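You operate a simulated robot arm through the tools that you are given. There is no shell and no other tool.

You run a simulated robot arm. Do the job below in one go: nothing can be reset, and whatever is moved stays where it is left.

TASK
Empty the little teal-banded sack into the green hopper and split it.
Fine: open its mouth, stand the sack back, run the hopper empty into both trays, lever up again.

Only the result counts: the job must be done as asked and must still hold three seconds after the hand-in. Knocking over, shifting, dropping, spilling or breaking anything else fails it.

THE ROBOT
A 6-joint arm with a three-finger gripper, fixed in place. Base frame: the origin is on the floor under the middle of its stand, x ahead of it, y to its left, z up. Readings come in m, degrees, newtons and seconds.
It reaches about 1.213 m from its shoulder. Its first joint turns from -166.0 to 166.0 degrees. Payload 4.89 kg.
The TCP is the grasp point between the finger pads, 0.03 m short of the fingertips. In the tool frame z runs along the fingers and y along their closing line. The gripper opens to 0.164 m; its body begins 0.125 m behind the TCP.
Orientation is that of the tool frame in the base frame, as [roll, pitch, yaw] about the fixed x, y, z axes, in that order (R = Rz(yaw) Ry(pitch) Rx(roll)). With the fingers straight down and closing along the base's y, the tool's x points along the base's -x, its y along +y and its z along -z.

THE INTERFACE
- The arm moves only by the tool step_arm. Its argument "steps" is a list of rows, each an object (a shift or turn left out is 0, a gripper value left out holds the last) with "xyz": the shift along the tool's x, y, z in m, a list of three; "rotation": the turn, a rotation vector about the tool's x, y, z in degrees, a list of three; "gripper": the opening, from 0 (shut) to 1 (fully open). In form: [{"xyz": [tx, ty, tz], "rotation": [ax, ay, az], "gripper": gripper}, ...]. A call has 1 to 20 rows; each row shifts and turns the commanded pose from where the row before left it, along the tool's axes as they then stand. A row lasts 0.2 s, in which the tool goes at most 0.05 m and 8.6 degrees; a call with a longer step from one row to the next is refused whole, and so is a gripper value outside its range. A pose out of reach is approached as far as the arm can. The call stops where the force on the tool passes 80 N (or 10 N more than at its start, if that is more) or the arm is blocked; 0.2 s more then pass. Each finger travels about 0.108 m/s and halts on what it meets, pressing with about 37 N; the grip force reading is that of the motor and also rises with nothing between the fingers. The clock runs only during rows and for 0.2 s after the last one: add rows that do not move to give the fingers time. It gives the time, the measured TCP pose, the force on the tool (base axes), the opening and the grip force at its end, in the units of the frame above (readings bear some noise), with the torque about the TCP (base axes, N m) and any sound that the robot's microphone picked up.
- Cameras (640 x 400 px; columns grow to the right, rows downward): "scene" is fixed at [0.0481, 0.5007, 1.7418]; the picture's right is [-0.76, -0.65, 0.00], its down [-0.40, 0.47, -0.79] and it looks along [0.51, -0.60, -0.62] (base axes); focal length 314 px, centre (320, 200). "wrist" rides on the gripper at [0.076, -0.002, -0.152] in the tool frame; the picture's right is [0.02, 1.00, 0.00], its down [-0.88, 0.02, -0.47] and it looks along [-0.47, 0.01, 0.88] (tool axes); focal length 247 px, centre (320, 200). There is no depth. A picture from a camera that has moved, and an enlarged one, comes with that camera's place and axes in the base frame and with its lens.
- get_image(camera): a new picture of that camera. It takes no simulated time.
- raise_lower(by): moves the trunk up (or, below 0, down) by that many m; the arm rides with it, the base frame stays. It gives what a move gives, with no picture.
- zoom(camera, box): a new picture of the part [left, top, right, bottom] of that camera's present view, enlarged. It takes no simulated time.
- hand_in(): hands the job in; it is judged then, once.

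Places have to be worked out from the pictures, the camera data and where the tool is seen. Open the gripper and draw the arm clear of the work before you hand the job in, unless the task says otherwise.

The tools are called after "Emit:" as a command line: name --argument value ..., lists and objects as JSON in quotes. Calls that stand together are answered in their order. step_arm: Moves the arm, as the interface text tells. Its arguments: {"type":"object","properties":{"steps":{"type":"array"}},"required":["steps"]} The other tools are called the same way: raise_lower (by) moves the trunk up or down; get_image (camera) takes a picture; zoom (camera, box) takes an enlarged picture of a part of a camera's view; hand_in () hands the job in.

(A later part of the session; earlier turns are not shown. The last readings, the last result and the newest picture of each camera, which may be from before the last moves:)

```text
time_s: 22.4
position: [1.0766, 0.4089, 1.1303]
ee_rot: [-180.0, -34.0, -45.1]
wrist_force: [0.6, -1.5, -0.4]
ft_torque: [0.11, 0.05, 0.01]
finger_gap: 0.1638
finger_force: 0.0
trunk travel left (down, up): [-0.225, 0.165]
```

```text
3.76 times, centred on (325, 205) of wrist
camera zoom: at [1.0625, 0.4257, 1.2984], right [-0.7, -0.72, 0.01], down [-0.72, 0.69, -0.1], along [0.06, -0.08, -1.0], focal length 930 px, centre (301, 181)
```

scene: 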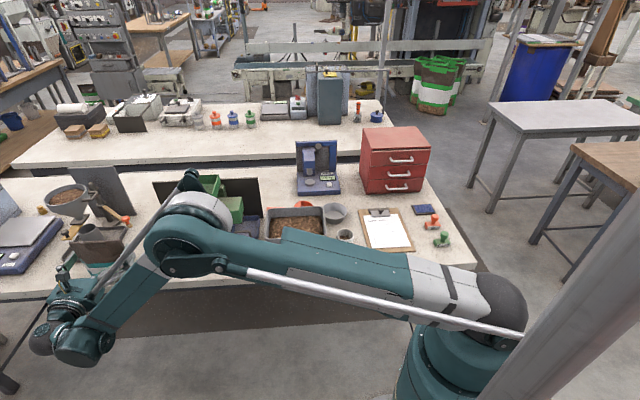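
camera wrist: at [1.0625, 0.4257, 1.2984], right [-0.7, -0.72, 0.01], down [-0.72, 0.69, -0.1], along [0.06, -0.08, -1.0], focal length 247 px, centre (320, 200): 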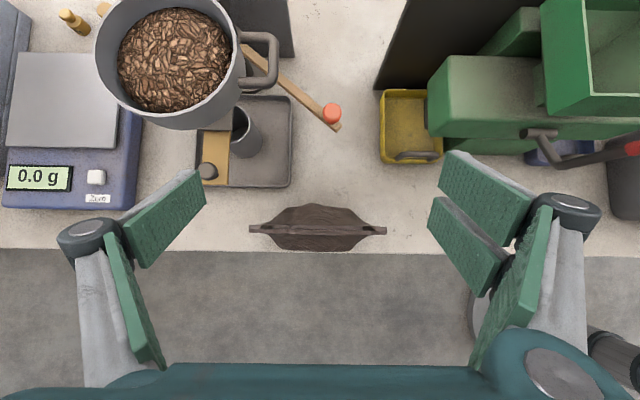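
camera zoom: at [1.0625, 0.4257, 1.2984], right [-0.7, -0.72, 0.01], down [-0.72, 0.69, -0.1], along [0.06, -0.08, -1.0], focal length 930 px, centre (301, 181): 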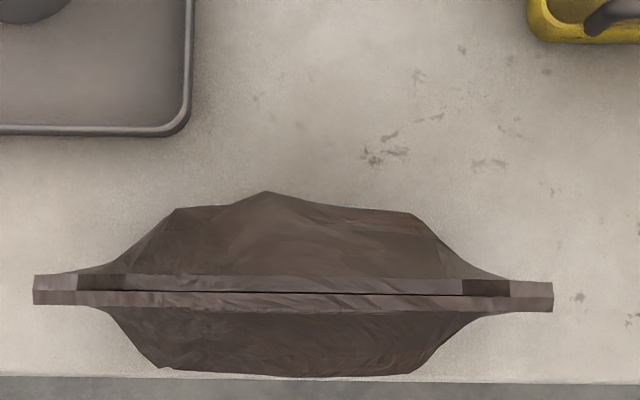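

From above the mouth shows two lips with a thin slit between them and dark notches near each end. I'm zooming in closer on those details.

Emit:
zoom --camera "wrist" --box '[244, 218, 294, 248]'

Emit:
zoom --camera "wrist" --box '[344, 218, 394, 248]'

Emit:
zoom --camera "wrist" --box '[290, 215, 350, 250]'

Emit:
zoom --camera "scene" --box '[60, 225, 150, 285]'

```text
12.80 times, centred on (269, 233) of wrist
camera zoom: at [1.0625, 0.4257, 1.2984], right [-0.7, -0.72, 0.01], down [-0.72, 0.69, -0.1], along [0.06, -0.08, -1.0], focal length 3161 px, centre (973, -222)
```

zoom: 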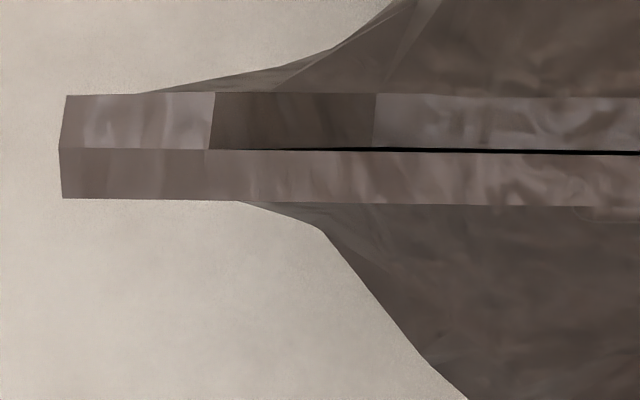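

```text
12.80 times, centred on (369, 233) of wrist
camera zoom: at [1.0625, 0.4257, 1.2984], right [-0.7, -0.72, 0.01], down [-0.72, 0.69, -0.1], along [0.06, -0.08, -1.0], focal length 3161 px, centre (-307, -222)
```

zoom: 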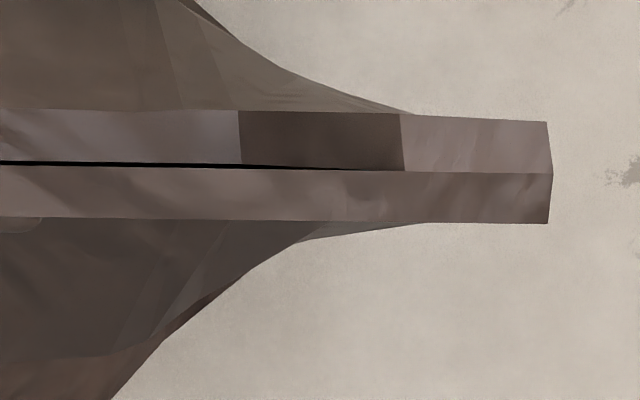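

```text
10.67 times, centred on (320, 232) of wrist
camera zoom: at [1.0625, 0.4257, 1.2984], right [-0.7, -0.72, 0.01], down [-0.72, 0.69, -0.1], along [0.06, -0.08, -1.0], focal length 2634 px, centre (320, -147)
```

zoom: 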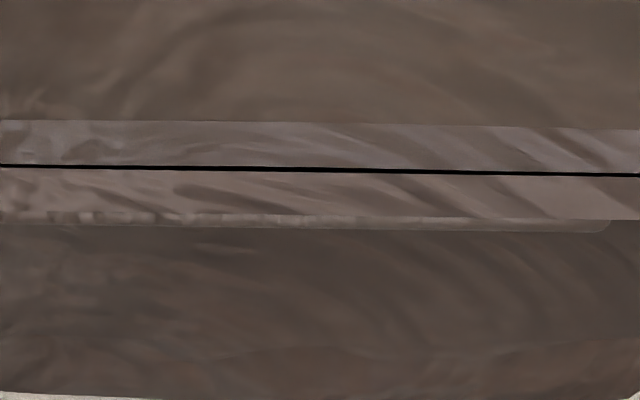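

```text
6.67 times, centred on (105, 255) of scene
camera zoom: at [0.0481, 0.5007, 1.7418], right [-0.76, -0.65, 0.0], down [-0.4, 0.47, -0.79], along [0.51, -0.6, -0.62], focal length 2095 px, centre (1753, -167)
```

zoom: 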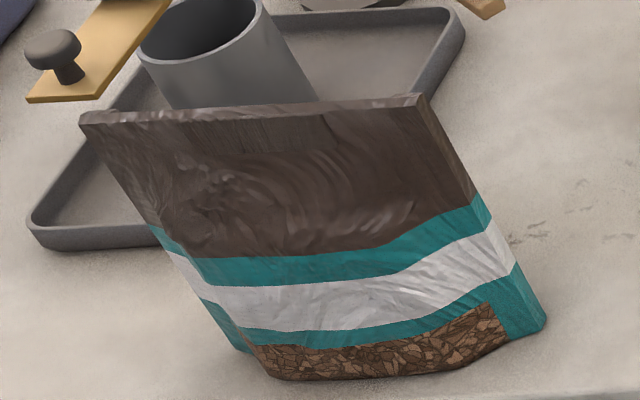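

The slit is about 13 cm long, but I can't yet tell how it opens. I want to see the back face, so I'm rising above the funnel rim (z≈1.105), moving back over the table, and tilting the camera toward the front.

Emit:
step_arm --steps '[{"xyz": [0.028, 0, -0.0415]}, {"xyz": [0.028, 0, -0.0415]}, {"xyz": [0.0166, 0, 0.0112], "rotation": [0, -7, 0]}, {"rotation": [0, -7.8, 0]}, {"rotation": [0, -7.8, 0]}, {"rotation": [0, -7.8, 0]}, {"rotation": [0, -7.8, 0]}, {"rotation": [0, -7.8, 0]}, {"xyz": [0.04, 0, 0]}, {"xyz": [0.04, 0, 0]}, {"xyz": [0.04, 0, 0]}, {"xyz": [0.02, 0, 0]}, {}]'

Emit:
get_image --camera "wrist"

Emit:
get_image --camera "scene"

```text
time_s: 25.2
position: [1.1544, 0.2935, 1.1977]
ee_rot: [179.9, 12.2, -45.1]
wrist_force: [-0.4, 1.1, 1.0]
ft_torque: [-0.06, -0.27, -0.03]
finger_gap: 0.1644
finger_force: 0.0
out of reach, approached as far as the arm can: row 11, 12
trunk travel left (down, up): [-0.225, 0.165]
```

```text
taken
camera wrist: at [1.2315, 0.2202, 1.3285], right [-0.69, -0.72, -0.01], down [-0.55, 0.53, 0.65], along [-0.46, 0.45, -0.76], focal length 247 px, centre (320, 200)
```

wrist: 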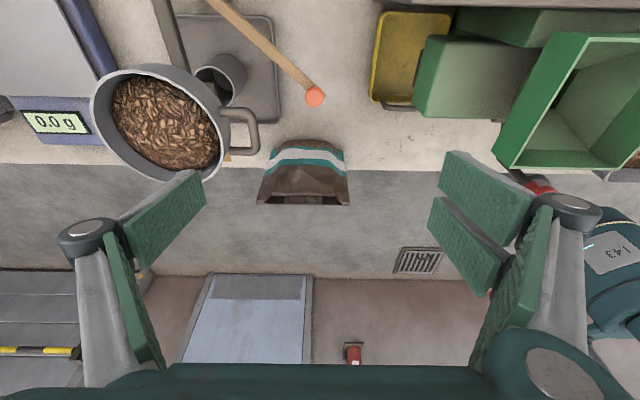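

```text
taken
```

scene: 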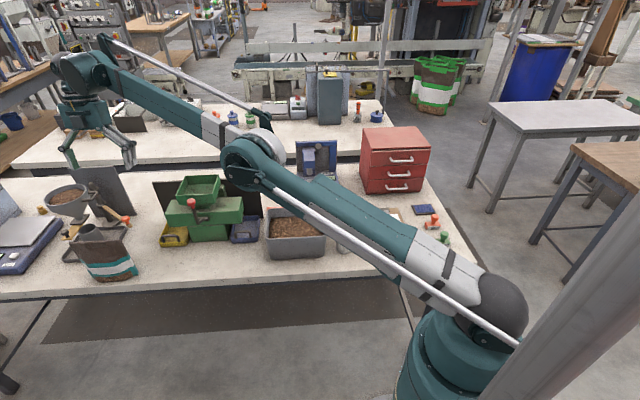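

Now the camera sees the back of the sack. Zooming in.

Emit:
zoom --camera "wrist" --box '[245, 130, 365, 215]'

Emit:
zoom --camera "wrist" --box '[255, 175, 355, 210]'

Emit:
zoom --camera "wrist" --box '[480, 20, 640, 200]'

```text
4.71 times, centred on (305, 172) of wrist
camera zoom: at [1.2315, 0.2202, 1.3285], right [-0.69, -0.72, -0.01], down [-0.55, 0.53, 0.65], along [-0.46, 0.45, -0.76], focal length 1162 px, centre (391, 329)
```

zoom: 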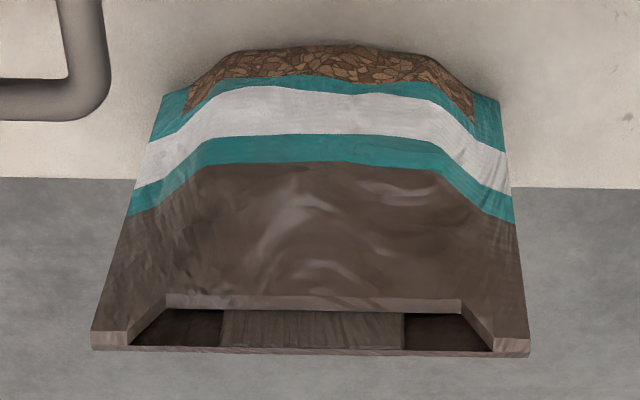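

```text
6.40 times, centred on (305, 192) of wrist
camera zoom: at [1.2315, 0.2202, 1.3285], right [-0.69, -0.72, -0.01], down [-0.55, 0.53, 0.65], along [-0.46, 0.45, -0.76], focal length 1581 px, centre (416, 248)
```

zoom: 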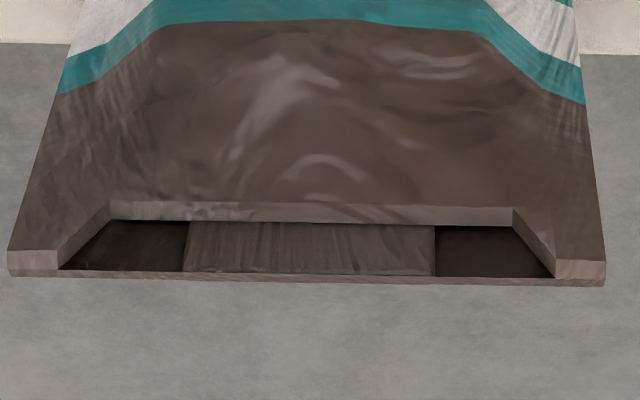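

```text
2.22 times, centred on (560, 110) of wrist
camera zoom: at [1.2315, 0.2202, 1.3285], right [-0.69, -0.72, -0.01], down [-0.55, 0.53, 0.65], along [-0.46, 0.45, -0.76], focal length 549 px, centre (-213, 400)
```

zoom: 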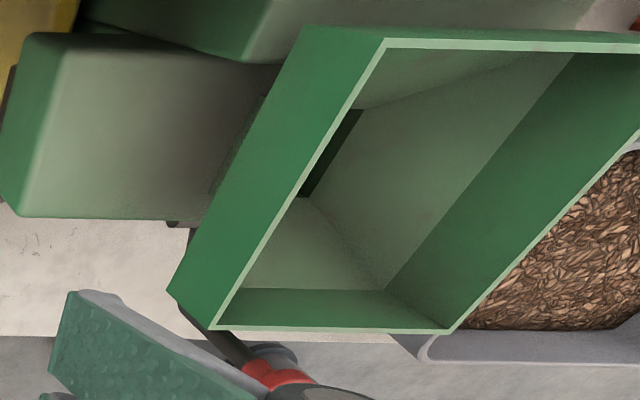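

The back view explains it. The back wall has a notch cut into it, exposing the inner side of the front lip where the wrinkled tab sits, so the front lip can be pinched alone with one finger in front and one in the notch. I'll turn the gripper to point straight down with its closing line across the lip, above the tab.

Emit:
step_arm --steps '[{"rotation": [0, 6.1, 0]}, {"rotation": [0, 6.1, 0]}, {"xyz": [-0.04, 0, -0.005]}, {"xyz": [-0.04, 0, -0.005]}, {"xyz": [-0.04, 0, -0.005]}, {"xyz": [-0.045, 0, -0.005]}, {"rotation": [0, 0, 8.2]}, {"rotation": [0, 0, 8.2]}, {"rotation": [0, 0, 8.2]}, {"rotation": [0, 0, 8.2]}, {"rotation": [0, 0, 8.2]}, {"rotation": [0, 0, 8.2]}, {"rotation": [0, 0, 8.2]}, {"rotation": [0, 0, 8.2]}, {"rotation": [0, 0, 8.2]}, {"rotation": [0, 0, 8.2]}, {"rotation": [0, 0, 8.0]}, {}]'

Emit:
get_image --camera "wrist"

Emit:
get_image --camera "scene"

```text
time_s: 29.0
position: [1.0406, 0.4098, 1.2149]
ee_rot: [-179.9, 0.0, -135.3]
wrist_force: [-0.3, 0.1, 0.7]
ft_torque: [0.01, 0.0, 0.0]
finger_gap: 0.1643
finger_force: 0.1
trunk travel left (down, up): [-0.225, 0.165]
```

```text
taken
camera wrist: at [0.9871, 0.3561, 1.3655], right [-0.72, 0.69, 0.0], down [0.61, 0.64, 0.47], along [0.33, 0.34, -0.88], focal length 247 px, centre (320, 200)
```

wrist: 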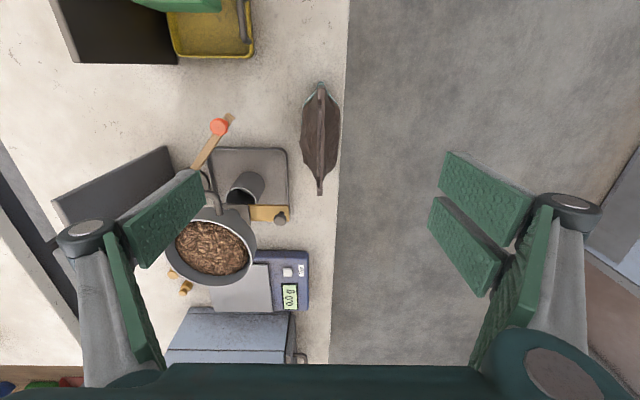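

```text
taken
```

scene: 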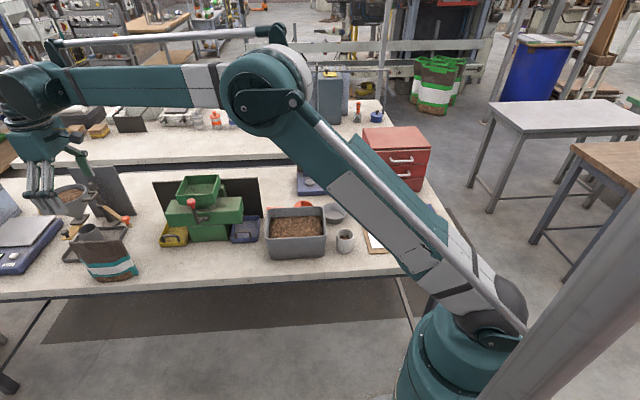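

The TCP is at L≈1.026, B≈0.446, pointing down with the fingers closing across the lip. I'm moving over the tab centre (L≈1.051), narrowing the fingers to about 5 cm, and descending part way to check.

Emit:
step_arm --steps '[{"xyz": [-0.0255, 0.001, 0], "gripper": 0.32}, {"gripper": 0.32}, {"gripper": 0.32}, {"xyz": [0, 0, 0.04]}, {"xyz": [0, 0, 0.04]}, {"xyz": [0, 0, 0.03]}, {}, {}]'

Emit:
get_image --camera "wrist"

Emit:
zoom --camera "scene" --box '[30, 170, 190, 290]'

```text
time_s: 30.8
position: [1.0571, 0.4273, 1.1028]
ee_rot: [-179.8, 0.0, -135.1]
wrist_force: [-0.3, 0.5, 0.7]
ft_torque: [0.01, 0.0, 0.0]
finger_gap: 0.0523
finger_force: 0.1
trunk travel left (down, up): [-0.225, 0.165]
```

```text
taken
camera wrist: at [1.0049, 0.374, 1.2544], right [-0.72, 0.69, 0.0], down [0.61, 0.64, 0.47], along [0.33, 0.34, -0.88], focal length 247 px, centre (320, 200)
```

wrist: 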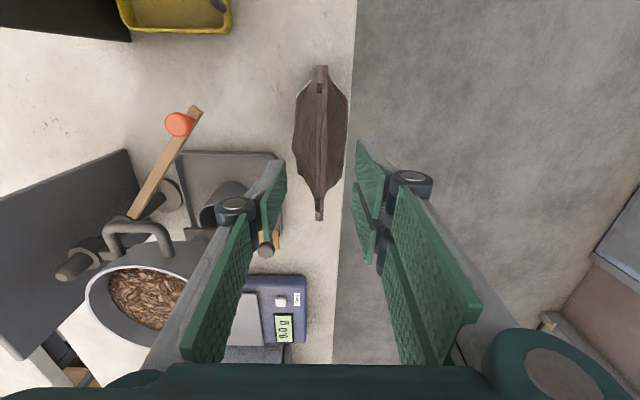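

```text
3.33 times, centred on (110, 230) of scene
camera zoom: at [0.0481, 0.5007, 1.7418], right [-0.76, -0.65, 0.0], down [-0.4, 0.47, -0.79], along [0.51, -0.6, -0.62], focal length 1047 px, centre (1020, 100)
```

zoom: 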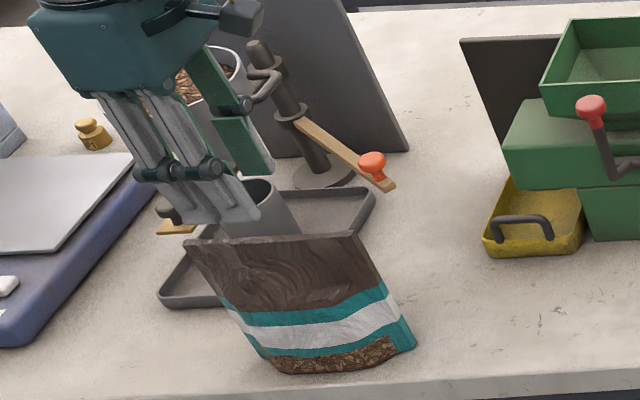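

The alignment in L is good. I'm zooming in to compare the slit's column with the gripper's centre plane.

Emit:
zoom --camera "wrist" --box '[280, 60, 370, 220]'

Emit:
zoom --camera "wrist" --box '[300, 110, 350, 160]'

```text
2.50 times, centred on (325, 140) of wrist
camera zoom: at [1.0049, 0.374, 1.2544], right [-0.72, 0.69, 0.0], down [0.61, 0.64, 0.47], along [0.33, 0.34, -0.88], focal length 617 px, centre (308, 350)
```

zoom: 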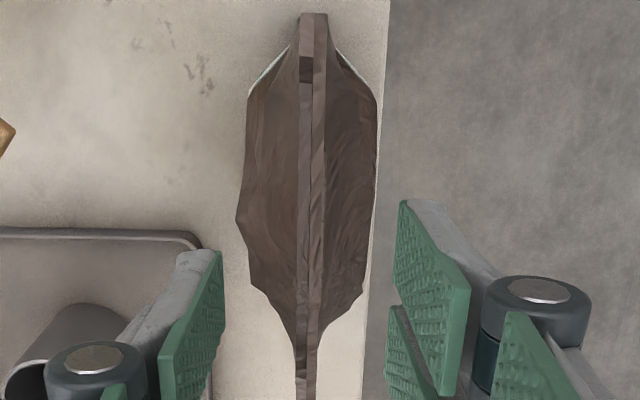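

```text
8.00 times, centred on (325, 135) of wrist
camera zoom: at [1.0049, 0.374, 1.2544], right [-0.72, 0.69, 0.0], down [0.61, 0.64, 0.47], along [0.33, 0.34, -0.88], focal length 1976 px, centre (280, 720)
```

zoom: 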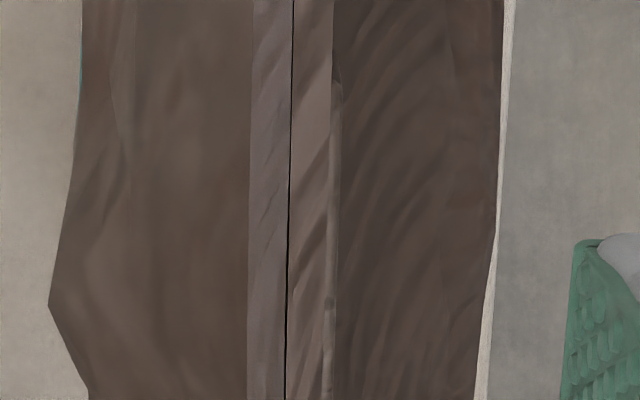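

The front lip's centre is about 3.5 mm forward of the gripper's plane. I'm shifting by that and descending to z≈1.035, so the tips end about 1.5 cm below the lip's top edge.

Emit:
step_arm --steps '[{"xyz": [-0.001, 0.0035, 0.02]}, {"xyz": [0, 0, 0.025]}, {"xyz": [0, 0, 0.023]}, {}]'

Emit:
get_image --camera "wrist"

Emit:
zoom --camera "scene" --box '[50, 205, 150, 285]'

```text
time_s: 31.8
position: [1.057, 0.4305, 1.0349]
ee_rot: [-179.9, -0.1, -135.1]
wrist_force: [-0.5, 0.5, -0.5]
ft_torque: [0.02, 0.03, 0.02]
finger_gap: 0.0526
finger_force: 0.1
trunk travel left (down, up): [-0.225, 0.165]
```

```text
taken
camera wrist: at [1.0031, 0.3773, 1.186], right [-0.72, 0.69, 0.0], down [0.61, 0.64, 0.47], along [0.33, 0.34, -0.88], focal length 247 px, centre (320, 200)
```

wrist: 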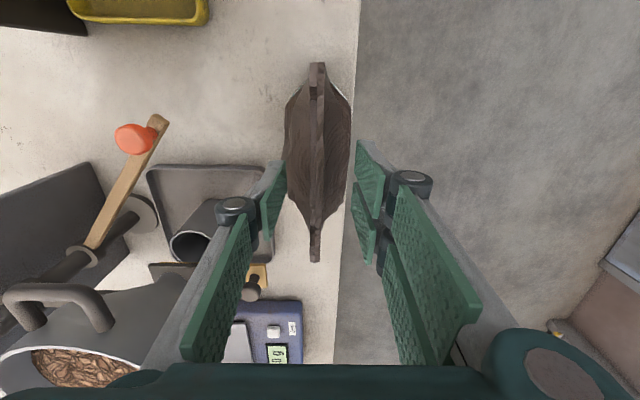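

```text
5.00 times, centred on (100, 245) of scene
camera zoom: at [0.0481, 0.5007, 1.7418], right [-0.76, -0.65, 0.0], down [-0.4, 0.47, -0.79], along [0.51, -0.6, -0.62], focal length 1571 px, centre (1420, -25)
```

zoom: 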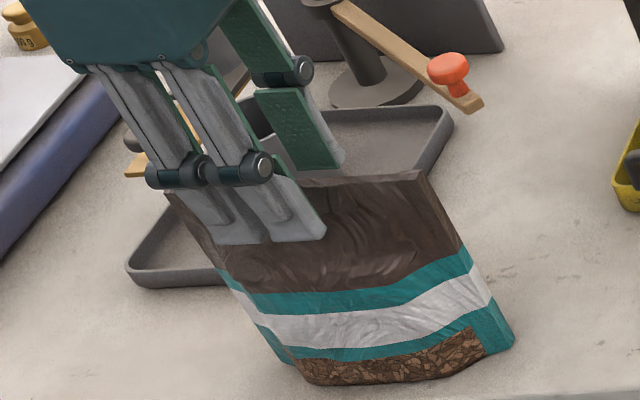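

The fingers straddle the front lip: the pair in front of the tab and the single finger behind it in the notch. Closing gently now.

Emit:
step_arm --steps '[{"gripper": 0.2}, {"gripper": 0.1}, {"gripper": 0.02}, {}, {}]'

Emit:
get_image --camera "wrist"

Emit:
zoom --camera "scene" --box '[50, 205, 150, 285]'

```text
time_s: 33.0
position: [1.0556, 0.4305, 1.0345]
ee_rot: [-180.0, 0.0, -135.1]
wrist_force: [-0.8, 1.0, 0.7]
ft_torque: [0.06, 0.09, 0.0]
finger_gap: 0.006
finger_force: 37.2
trunk travel left (down, up): [-0.225, 0.165]
```

```text
taken
camera wrist: at [1.003, 0.3773, 1.1863], right [-0.72, 0.69, 0.0], down [0.61, 0.64, 0.47], along [0.33, 0.34, -0.88], focal length 247 px, centre (320, 200)
```

wrist: 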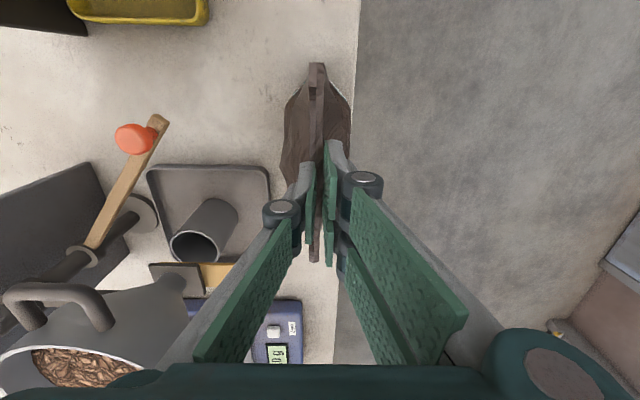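

```text
5.00 times, centred on (100, 245) of scene
camera zoom: at [0.0481, 0.5007, 1.7418], right [-0.76, -0.65, 0.0], down [-0.4, 0.47, -0.79], along [0.51, -0.6, -0.62], focal length 1571 px, centre (1420, -25)
```

zoom: 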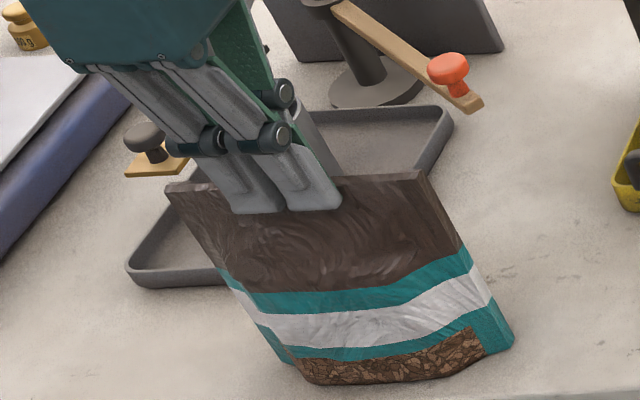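

The lip is held at 6 mm with 37 N and the sack hasn't shifted. I'm pulling the lip a little toward the front and checking the force and pictures to see whether it hinges.

Emit:
step_arm --steps '[{"xyz": [0, 0.004, 0]}, {"xyz": [0, 0.004, 0]}, {}]'

Emit:
get_image --camera "wrist"

Emit:
zoom --camera "scene" --box '[50, 205, 150, 285]'

Emit:
zoom --camera "wrist" --box '[270, 50, 370, 270]'

```text
time_s: 33.8
position: [1.0499, 0.438, 1.0365]
ee_rot: [-180.0, 0.0, -135.1]
wrist_force: [0.2, -0.9, 0.5]
ft_torque: [0.0, 0.04, 0.0]
finger_gap: 0.0059
finger_force: 37.4
trunk travel left (down, up): [-0.225, 0.165]
```

```text
taken
camera wrist: at [0.9975, 0.3828, 1.1865], right [-0.72, 0.69, 0.0], down [0.61, 0.64, 0.47], along [0.33, 0.34, -0.88], focal length 247 px, centre (320, 200)
```

wrist: 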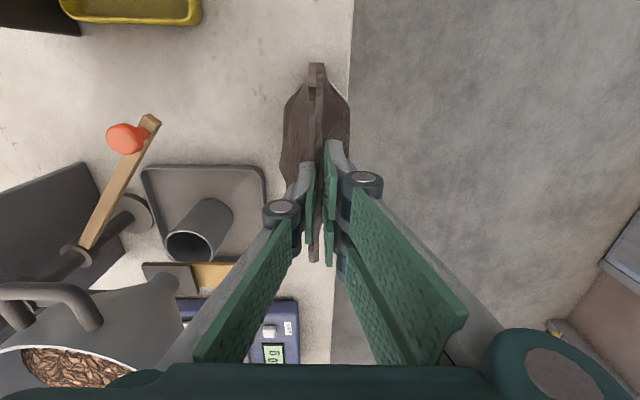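

```text
5.00 times, centred on (100, 245) of scene
camera zoom: at [0.0481, 0.5007, 1.7418], right [-0.76, -0.65, 0.0], down [-0.4, 0.47, -0.79], along [0.51, -0.6, -0.62], focal length 1571 px, centre (1420, -25)
```

zoom: 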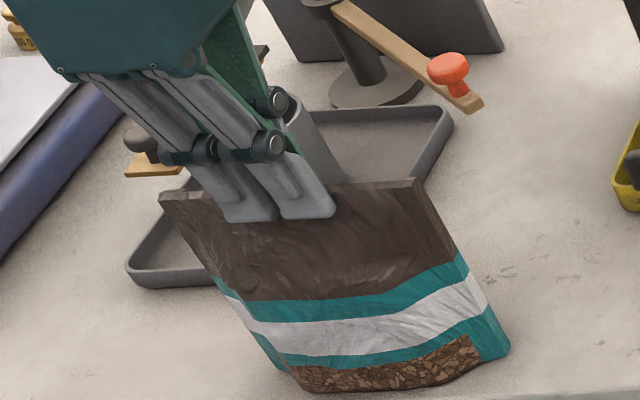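

```text
1.82 times, centred on (320, 160) of wrist
camera zoom: at [0.9975, 0.3828, 1.1865], right [-0.72, 0.69, 0.0], down [0.61, 0.64, 0.47], along [0.33, 0.34, -0.88], focal length 449 px, centre (320, 273)
```

zoom: 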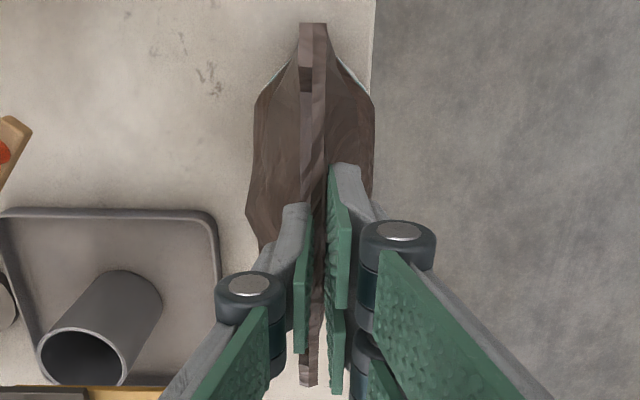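

The whole sack slid forward 8 mm with the lip, so it isn't a free hinge against the table. I'm checking whether the slit has widened at all.

Emit:
zoom --camera "wrist" --box '[295, 55, 345, 145]'

Emit:
zoom --camera "scene" --box '[78, 230, 142, 262]'

```text
4.44 times, centred on (320, 100) of wrist
camera zoom: at [0.9975, 0.3828, 1.1865], right [-0.72, 0.69, 0.0], down [0.61, 0.64, 0.47], along [0.33, 0.34, -0.88], focal length 1098 px, centre (320, 644)
```

zoom: 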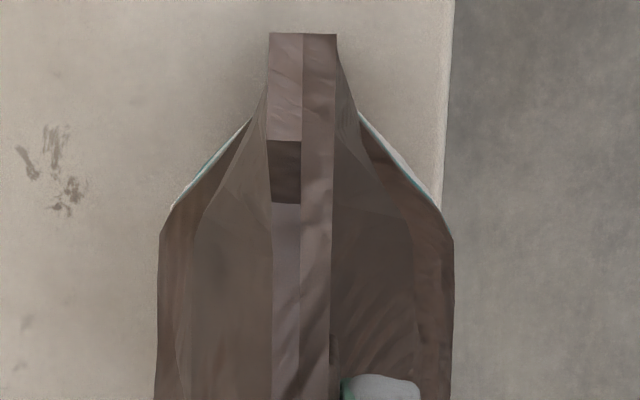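

```text
10.00 times, centred on (110, 246) of scene
camera zoom: at [0.0481, 0.5007, 1.7418], right [-0.76, -0.65, 0.0], down [-0.4, 0.47, -0.79], along [0.51, -0.6, -0.62], focal length 3142 px, centre (2420, -260)
```

zoom: 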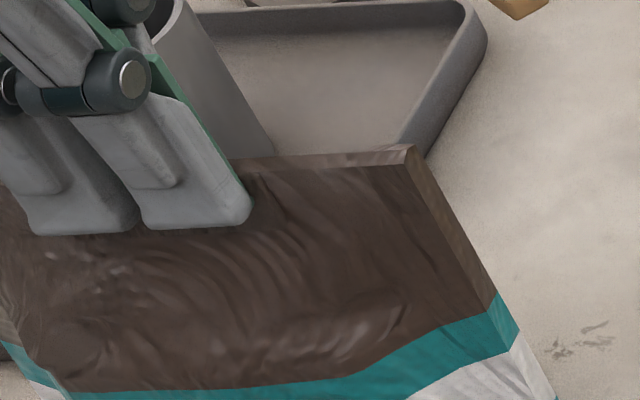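

The pads held the lip rigidly vertical, so a pure pull could only slide the sack. I'll push it back those 8 mm and then roll the gripper forward about the lip's base, about 4.5 cm below the TCP, to see whether the lip hinges open.

Emit:
step_arm --steps '[{"xyz": [0, -0.004, 0]}, {"xyz": [0, -0.004, 0]}, {}, {"xyz": [0, 0.0035, 0], "rotation": [4, 0, 0]}, {"xyz": [0, 0.0033, 0], "rotation": [4, 0, 0]}, {}]'

Emit:
get_image --camera "wrist"

Emit:
zoom --camera "scene" --box '[50, 205, 150, 285]'

Emit:
zoom --camera "wrist" --box '[295, 55, 345, 145]'

```text
time_s: 35.2
position: [1.0516, 0.4363, 1.0368]
ee_rot: [-172.0, 0.1, -135.1]
wrist_force: [-0.8, -0.1, 2.8]
ft_torque: [0.05, 0.36, 0.01]
finger_gap: 0.0063
finger_force: 37.2
trunk travel left (down, up): [-0.225, 0.165]
```

```text
taken
camera wrist: at [0.9824, 0.3975, 1.1864], right [-0.71, 0.69, -0.14], down [0.56, 0.68, 0.47], along [0.42, 0.25, -0.87], focal length 247 px, centre (320, 200)
```

wrist: 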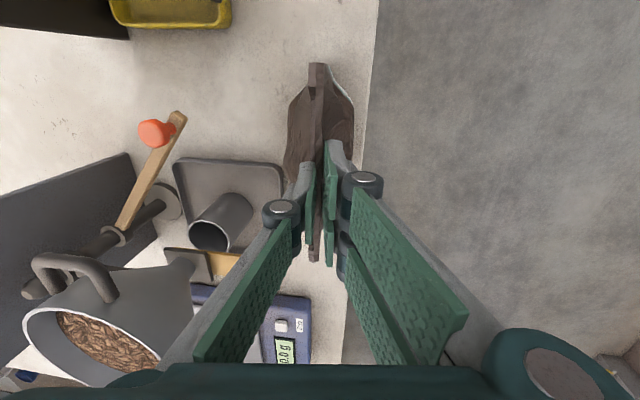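

```text
5.00 times, centred on (100, 245) of scene
camera zoom: at [0.0481, 0.5007, 1.7418], right [-0.76, -0.65, 0.0], down [-0.4, 0.47, -0.79], along [0.51, -0.6, -0.62], focal length 1571 px, centre (1420, -25)
```

zoom: 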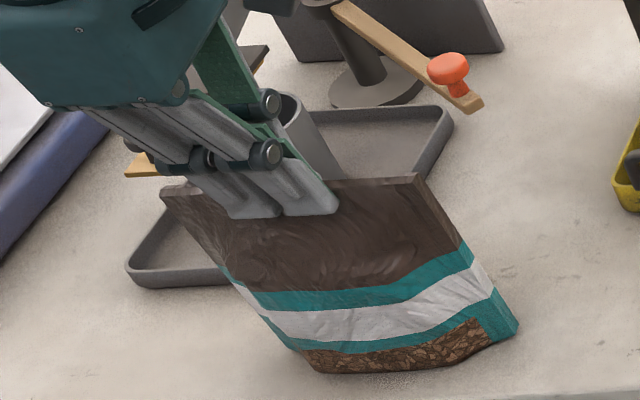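

```text
4.44 times, centred on (320, 100) of wrist
camera zoom: at [0.9824, 0.3975, 1.1864], right [-0.71, 0.69, -0.14], down [0.56, 0.68, 0.47], along [0.42, 0.25, -0.87], focal length 1098 px, centre (320, 644)
```

zoom: 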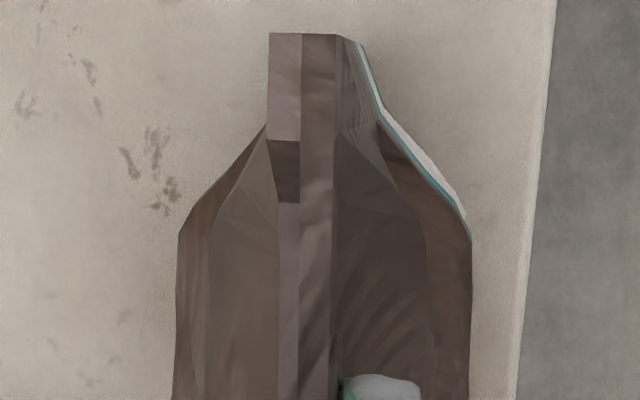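

The sack rocks as one rigid piece with the lip. I'll tilt it back upright and then try a small straight lift by the lip to see whether the mouth gapes when it hangs from the front lip alone.

Emit:
step_arm --steps '[{"rotation": [-4, 0, 0], "xyz": [0, -0.0033, 0]}, {"rotation": [-4, 0, 0], "xyz": [0, -0.0035, 0]}, {}, {"xyz": [0, 0, -0.02]}, {"xyz": [0, 0, -0.02]}, {"xyz": [0, 0, -0.02]}, {}]'

Emit:
get_image --camera "wrist"

Emit:
zoom --camera "scene" --box '[50, 195, 150, 275]'

Emit:
zoom --camera "wrist" --box '[295, 55, 345, 145]'

```text
time_s: 36.8
position: [1.0556, 0.4305, 1.0966]
ee_rot: [-180.0, 0.1, -135.1]
wrist_force: [0.4, 0.2, -3.4]
ft_torque: [0.06, -0.01, 0.01]
finger_gap: 0.006
finger_force: 36.8
trunk travel left (down, up): [-0.225, 0.165]
```

```text
taken
camera wrist: at [1.0023, 0.3773, 1.248], right [-0.72, 0.69, 0.0], down [0.61, 0.64, 0.47], along [0.33, 0.34, -0.88], focal length 247 px, centre (320, 200)
```

wrist: 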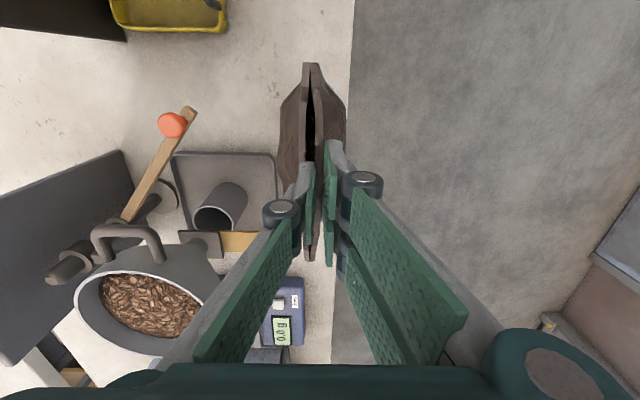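

```text
5.00 times, centred on (100, 235) of scene
camera zoom: at [0.0481, 0.5007, 1.7418], right [-0.76, -0.65, 0.0], down [-0.4, 0.47, -0.79], along [0.51, -0.6, -0.62], focal length 1571 px, centre (1420, 25)
```

zoom: 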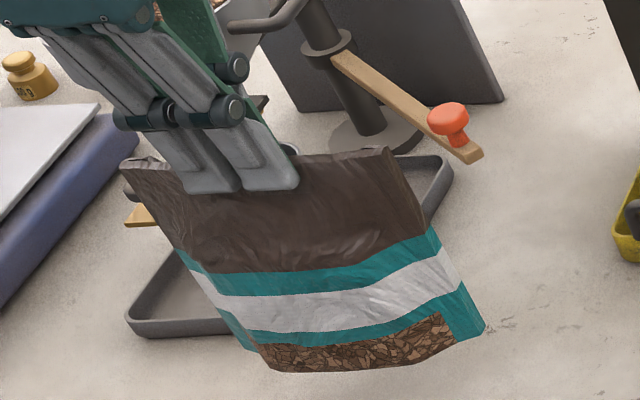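

```text
4.44 times, centred on (320, 100) of wrist
camera zoom: at [1.0023, 0.3773, 1.248], right [-0.72, 0.69, 0.0], down [0.61, 0.64, 0.47], along [0.33, 0.34, -0.88], focal length 1098 px, centre (320, 644)
```

zoom: 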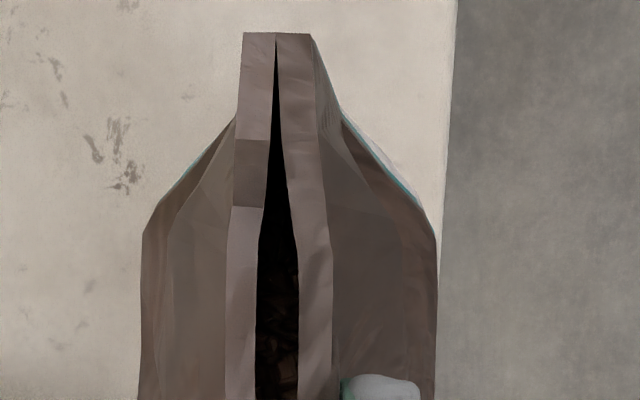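

Hanging from the front lip alone opens the mouth, with a clear gap and the chips visible inside. To pour, I want the gripper coming in from the side along the lip, so pouring becomes a wrist roll with the back notch facing down. I'll set the sack back down, release it, and re-grip the lip from the −L side.

Emit:
step_arm --steps '[{"xyz": [0, 0, 0.02]}, {"xyz": [0, 0, 0.02]}, {"xyz": [0, 0, 0.0185]}, {}, {"gripper": 0.1}, {"gripper": 0.3}, {"gripper": 0.32}, {}, {"xyz": [0, 0, -0.03]}, {"xyz": [0, 0, -0.04]}, {"xyz": [0, 0, -0.04]}, {"xyz": [0, 0, -0.04]}, {}]'

Emit:
get_image --camera "wrist"

Emit:
zoom --camera "scene" --box '[50, 205, 150, 285]'

```text
time_s: 39.6
position: [1.0552, 0.4333, 1.1894]
ee_rot: [-179.9, -0.1, -135.2]
wrist_force: [-0.6, 0.3, 1.3]
ft_torque: [0.03, -0.04, 0.01]
finger_gap: 0.0527
finger_force: 0.0
trunk travel left (down, up): [-0.225, 0.165]
```

```text
taken
camera wrist: at [1.0021, 0.3798, 1.3404], right [-0.72, 0.69, 0.0], down [0.61, 0.64, 0.47], along [0.33, 0.34, -0.88], focal length 247 px, centre (320, 200)
```

wrist: 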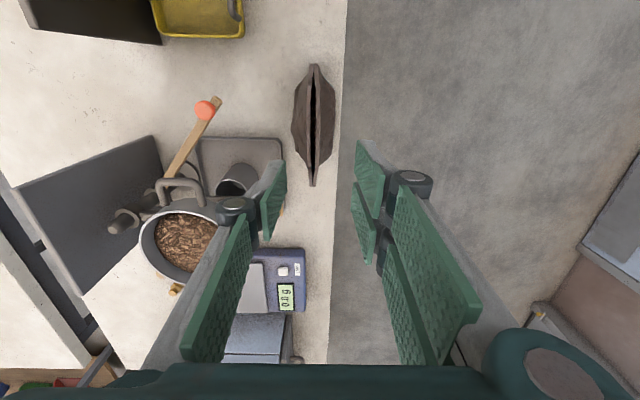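

```text
5.00 times, centred on (100, 245) of scene
camera zoom: at [0.0481, 0.5007, 1.7418], right [-0.76, -0.65, 0.0], down [-0.4, 0.47, -0.79], along [0.51, -0.6, -0.62], focal length 1571 px, centre (1420, -25)
```

zoom: 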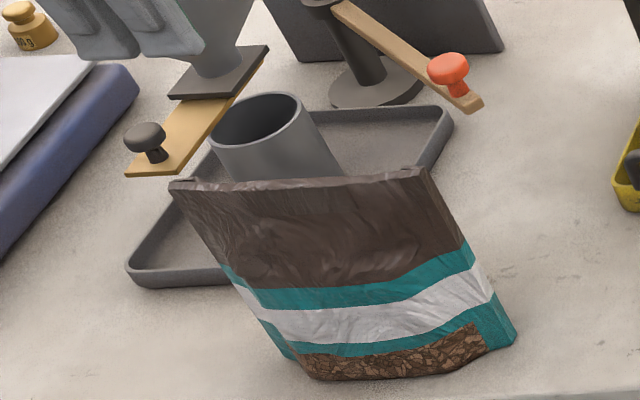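

The mouth stays open after release and the sack stands upright on its own. So I can grip it by its narrow sides from the front, which is a firm hold, and tip it over the hopper. First I'm measuring its present pose and mouth.

Emit:
zoom --camera "wrist" --box '[280, 55, 350, 195]'

Emit:
zoom --camera "wrist" --box '[295, 90, 335, 150]'

```text
2.86 times, centred on (315, 125) of wrist
camera zoom: at [1.0021, 0.3798, 1.3404], right [-0.72, 0.69, 0.0], down [0.61, 0.64, 0.47], along [0.33, 0.34, -0.88], focal length 706 px, centre (334, 414)
```

zoom: 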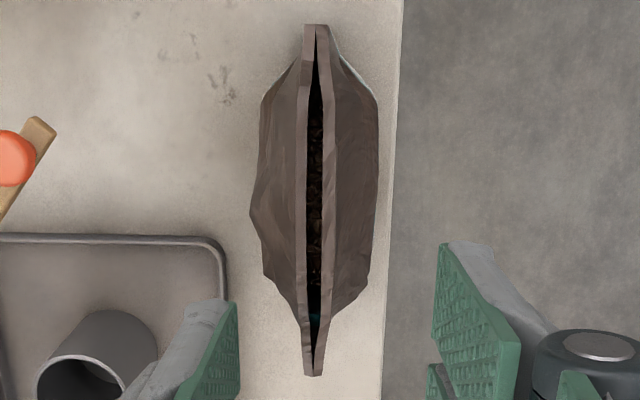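

```text
6.67 times, centred on (315, 120) of wrist
camera zoom: at [1.0021, 0.3798, 1.3404], right [-0.72, 0.69, 0.0], down [0.61, 0.64, 0.47], along [0.33, 0.34, -0.88], focal length 1646 px, centre (353, 733)
```

zoom: 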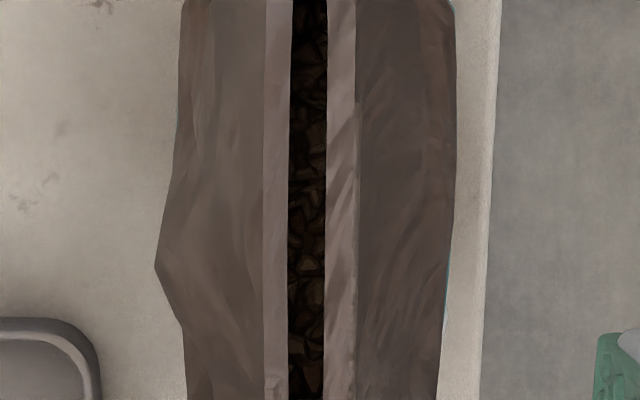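

The mouth is open about 7 mm with chips visible. The sack is square to the table, with its centre at L≈1.050 and mouth B≈0.447. I'm moving out in front of the table, opening the gripper, and turning it back to the horizontal front-facing attitude.

Emit:
step_arm --steps '[{"xyz": [0, 0.04, 0], "gripper": 0.5}, {"xyz": [0, 0.045, 0], "gripper": 1.0}, {"xyz": [0, 0.045, 0]}, {"xyz": [0, 0.045, 0]}, {"xyz": [0, 0.03, 0]}, {"rotation": [0, 0, -8.2]}, {"rotation": [0, 0, -8.2]}, {"rotation": [0, 0, -8.2]}, {"rotation": [0, 0, -8.2]}, {"rotation": [0, 0, -8.2]}, {"rotation": [0, 0, -8.2]}, {"rotation": [0, 0, -8.2]}, {"rotation": [0, 0, -8.2]}, {"rotation": [0, 0, -8.2]}, {"rotation": [0, 0, -8.2]}, {"rotation": [0, 0, -8.2]}, {}]'

Emit:
zoom --camera "wrist" --box '[200, 0, 440, 120]'

```text
time_s: 43.2
position: [0.9107, 0.5766, 1.1877]
ee_rot: [-180.0, -0.1, -44.8]
wrist_force: [-0.3, -0.1, 0.1]
ft_torque: [-0.01, -0.02, -0.01]
finger_gap: 0.164
finger_force: 0.0
trunk travel left (down, up): [-0.225, 0.165]
```

```text
2.67 times, centred on (320, 60) of wrist
camera zoom: at [0.9661, 0.5259, 1.3392], right [-0.69, -0.72, 0.0], down [-0.64, 0.61, 0.47], along [-0.34, 0.32, -0.88], focal length 659 px, centre (320, 573)
```

zoom: 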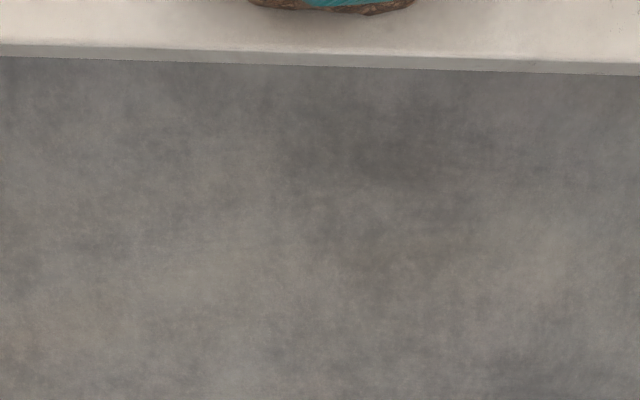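

The yaw is back at −45°. Now pitching up to horizontal and descending to the grasp height in front of the sack.

Emit:
step_arm --steps '[{"rotation": [0, 8.2, 0]}, {"rotation": [0, 8.2, 0]}, {"rotation": [0, 8.2, 0]}, {"rotation": [0, 8.2, 0]}, {"rotation": [0, 8.2, 0]}, {"rotation": [0, 8.2, 0]}, {"rotation": [0, 8.2, 0]}, {"rotation": [0, 8.2, 0]}, {"rotation": [0, 8.2, 0]}, {"rotation": [0, 8.2, 0]}, {"rotation": [0, 8.0, 0]}, {"xyz": [-0.045, 0.001, 0]}, {"xyz": [-0.045, 0.001, 0]}, {"xyz": [-0.045, 0, 0]}, {"xyz": [-0.045, 0, 0]}, {"xyz": [-0.045, 0, 0]}, {}]'

Emit:
get_image --camera "wrist"

Emit:
zoom --camera "wrist" --box '[240, 80, 400, 250]'

```text
time_s: 46.8
position: [0.9096, 0.5773, 0.9634]
ee_rot: [2.7, -89.9, 132.4]
wrist_force: [-0.7, -0.1, -0.8]
ft_torque: [-0.01, -0.03, -0.04]
finger_gap: 0.1639
finger_force: 0.0
trunk travel left (down, up): [-0.225, 0.165]
```

```text
taken
camera wrist: at [0.8027, 0.6869, 1.0385], right [-0.71, -0.71, 0.02], down [-0.35, 0.32, -0.88], along [0.62, -0.63, -0.47], focal length 247 px, centre (320, 200)
```

wrist: 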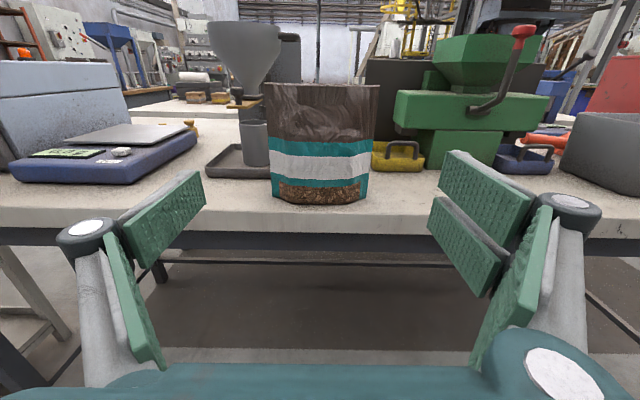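

```text
2.35 times, centred on (320, 165) of wrist
camera zoom: at [0.8027, 0.6869, 1.0385], right [-0.71, -0.71, 0.02], down [-0.35, 0.32, -0.88], along [0.62, -0.63, -0.47], focal length 581 px, centre (320, 282)
```

zoom: 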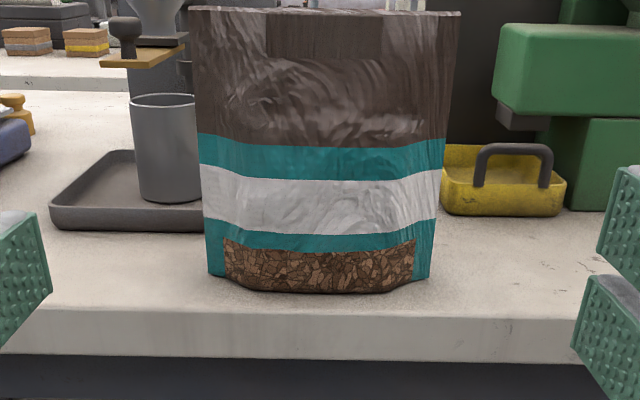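

The sack centre reads L≈1.050 against the TCP at 1.051. I'm advancing most of the way with a 1.4 mm correction and checking before the final part.

Emit:
step_arm --steps '[{"xyz": [0, 0.0014, 0.035]}, {"xyz": [0, 0, 0.035]}, {"xyz": [0, 0, 0.035]}, {"xyz": [0, 0, 0.035]}, {"xyz": [0, 0, 0.03]}, {}]'

Emit:
get_image --camera "wrist"

```text
time_s: 48.2
position: [1.0302, 0.4548, 0.9631]
ee_rot: [-1.0, -89.9, 136.1]
wrist_force: [-0.1, -0.1, 0.7]
ft_torque: [-0.03, 0.0, -0.01]
finger_gap: 0.1638
finger_force: 0.0
trunk travel left (down, up): [-0.225, 0.165]
```

```text
taken
camera wrist: at [0.922, 0.564, 1.0377], right [-0.71, -0.71, 0.02], down [-0.35, 0.32, -0.88], along [0.62, -0.63, -0.47], focal length 247 px, centre (320, 200)
```

wrist: 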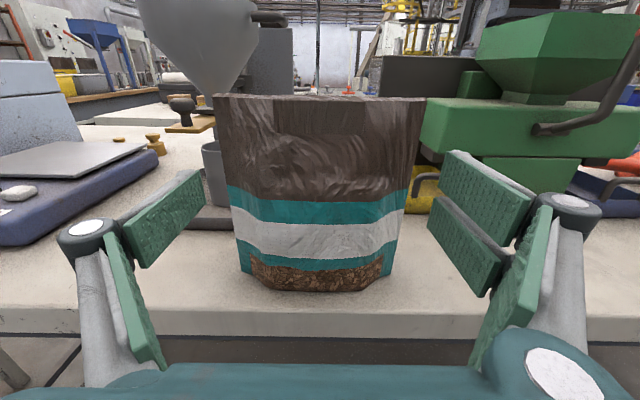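

The sack is centred between the fingers, with gaps of 23 and 24 px. I'm going in the last 4.3 cm and closing on the narrow sides.

Emit:
step_arm --steps '[{"xyz": [0, 0, 0.02]}, {"xyz": [0, 0, 0.023]}, {}, {"gripper": 0.95}, {"gripper": 0.9}, {"gripper": 0.85}, {}, {}]'

Emit:
get_image --camera "wrist"

Emit:
zoom --camera "scene" --box '[50, 205, 150, 285]'

```text
time_s: 50.0
position: [1.0605, 0.4239, 0.9637]
ee_rot: [-1.7, -89.9, 136.9]
wrist_force: [0.4, 0.0, 1.2]
ft_torque: [0.11, -0.14, 0.02]
finger_gap: 0.1542
finger_force: 37.3
trunk travel left (down, up): [-0.225, 0.165]
```

```text
taken
camera wrist: at [0.9535, 0.5338, 1.0377], right [-0.71, -0.71, 0.02], down [-0.35, 0.32, -0.88], along [0.62, -0.63, -0.47], focal length 247 px, centre (320, 200)
```

wrist: 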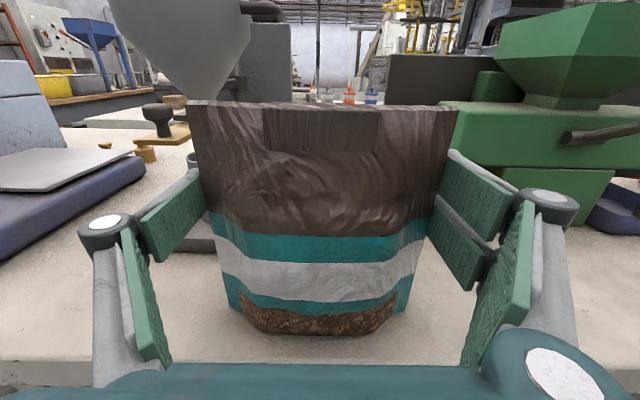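

```text
5.00 times, centred on (100, 245) of scene
camera zoom: at [0.0481, 0.5007, 1.7418], right [-0.76, -0.65, 0.0], down [-0.4, 0.47, -0.79], along [0.51, -0.6, -0.62], focal length 1571 px, centre (1420, -25)
```

zoom: 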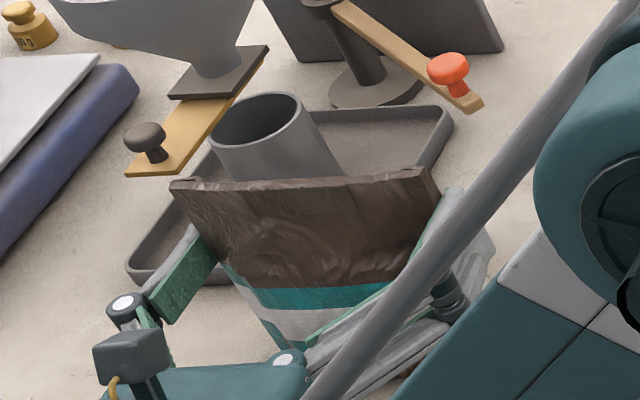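

The sack is gripped at 0.154 m with 37 N; the release pose to return to is L≈1.0496, B≈0.450, z≈0.9637. I'm lifting slightly first to confirm the hold and that the mouth stays open.

Emit:
step_arm --steps '[{"xyz": [0.015, 0, 0]}, {"xyz": [0.02, 0, 0]}, {"xyz": [0.025, 0, 0]}, {}]'

Emit:
get_image --camera "wrist"

Emit:
zoom --camera "scene" --box '[50, 195, 150, 275]'

```text
time_s: 51.0
position: [1.0599, 0.4242, 1.0236]
ee_rot: [-3.1, -89.9, 138.3]
wrist_force: [-0.6, -0.6, -4.3]
ft_torque: [0.06, 0.03, 0.04]
finger_gap: 0.1544
finger_force: 36.8
trunk travel left (down, up): [-0.225, 0.165]
```

```text
taken
camera wrist: at [0.9525, 0.5345, 1.0984], right [-0.71, -0.71, 0.02], down [-0.35, 0.32, -0.88], along [0.62, -0.63, -0.47], focal length 247 px, centre (320, 200)
```

wrist: 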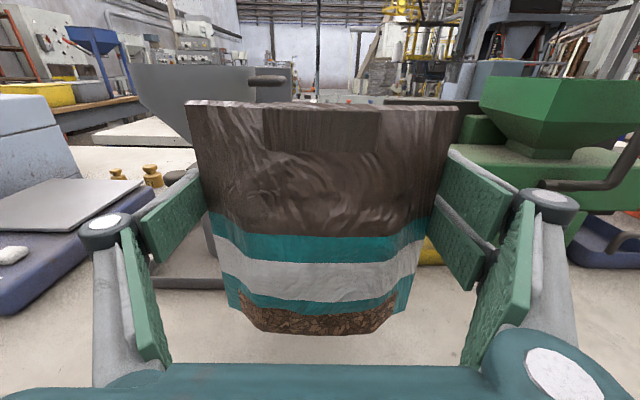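

```text
5.00 times, centred on (100, 235) of scene
camera zoom: at [0.0481, 0.5007, 1.7418], right [-0.76, -0.65, 0.0], down [-0.4, 0.47, -0.79], along [0.51, -0.6, -0.62], focal length 1571 px, centre (1420, 25)
```

zoom: 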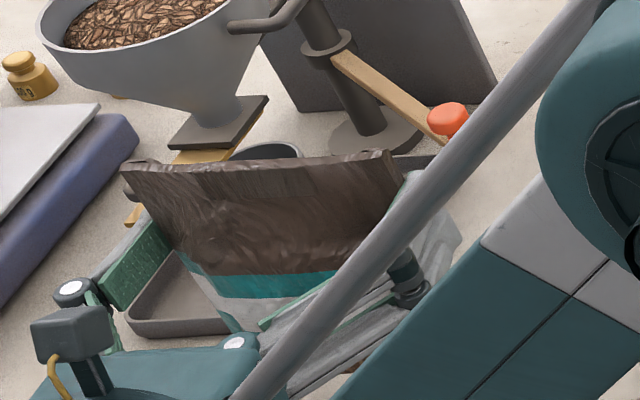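

The hold is firm, with a load of about 4.3 N. Lifting to travel height and carrying it along the table (−L), with the sack's bottom above the knob and the hopper rim.

Emit:
step_arm --steps '[{"xyz": [0.038, 0, 0]}, {"xyz": [0.038, 0, 0]}, {"xyz": [0.038, 0, 0]}, {"xyz": [0.038, 0, 0]}, {"xyz": [0.038, 0, 0]}, {"xyz": [0.04, 0, 0]}, {"xyz": [0, 0.03, 0]}, {"xyz": [0, 0.045, 0]}, {"xyz": [0, 0.045, 0]}, {"xyz": [0, 0.045, 0]}, {"xyz": [0, 0.045, 0]}, {"xyz": [0, 0.045, 0]}, {"xyz": [0, 0.0446, 0]}, {}]'

Emit:
get_image --camera "wrist"

Emit:
get_image --camera "scene"

```text
time_s: 54.0
position: [0.8477, 0.209, 1.2549]
ee_rot: [-13.6, -89.9, 148.8]
wrist_force: [-0.7, -1.5, -3.5]
ft_torque: [0.06, 0.08, 0.17]
finger_gap: 0.1542
finger_force: 37.0
trunk travel left (down, up): [-0.225, 0.165]
```

```text
taken
camera wrist: at [0.7403, 0.3197, 1.3288], right [-0.71, -0.71, 0.02], down [-0.35, 0.32, -0.88], along [0.62, -0.63, -0.47], focal length 247 px, centre (320, 200)
```

wrist: 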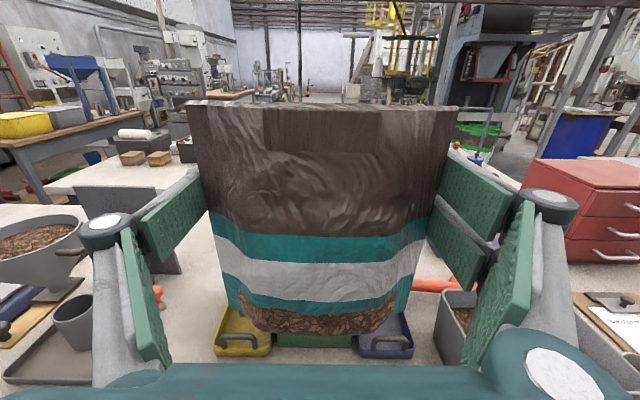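

```text
taken
```

scene: 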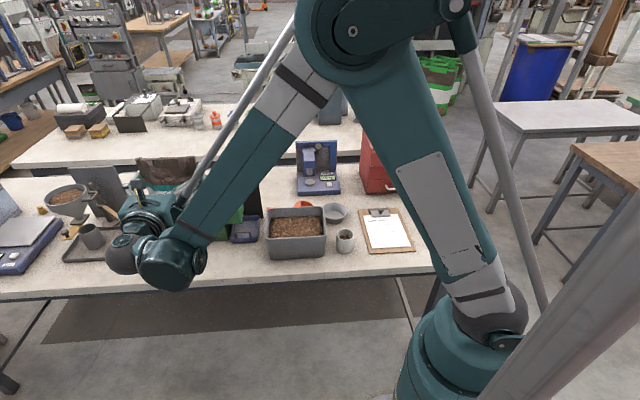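

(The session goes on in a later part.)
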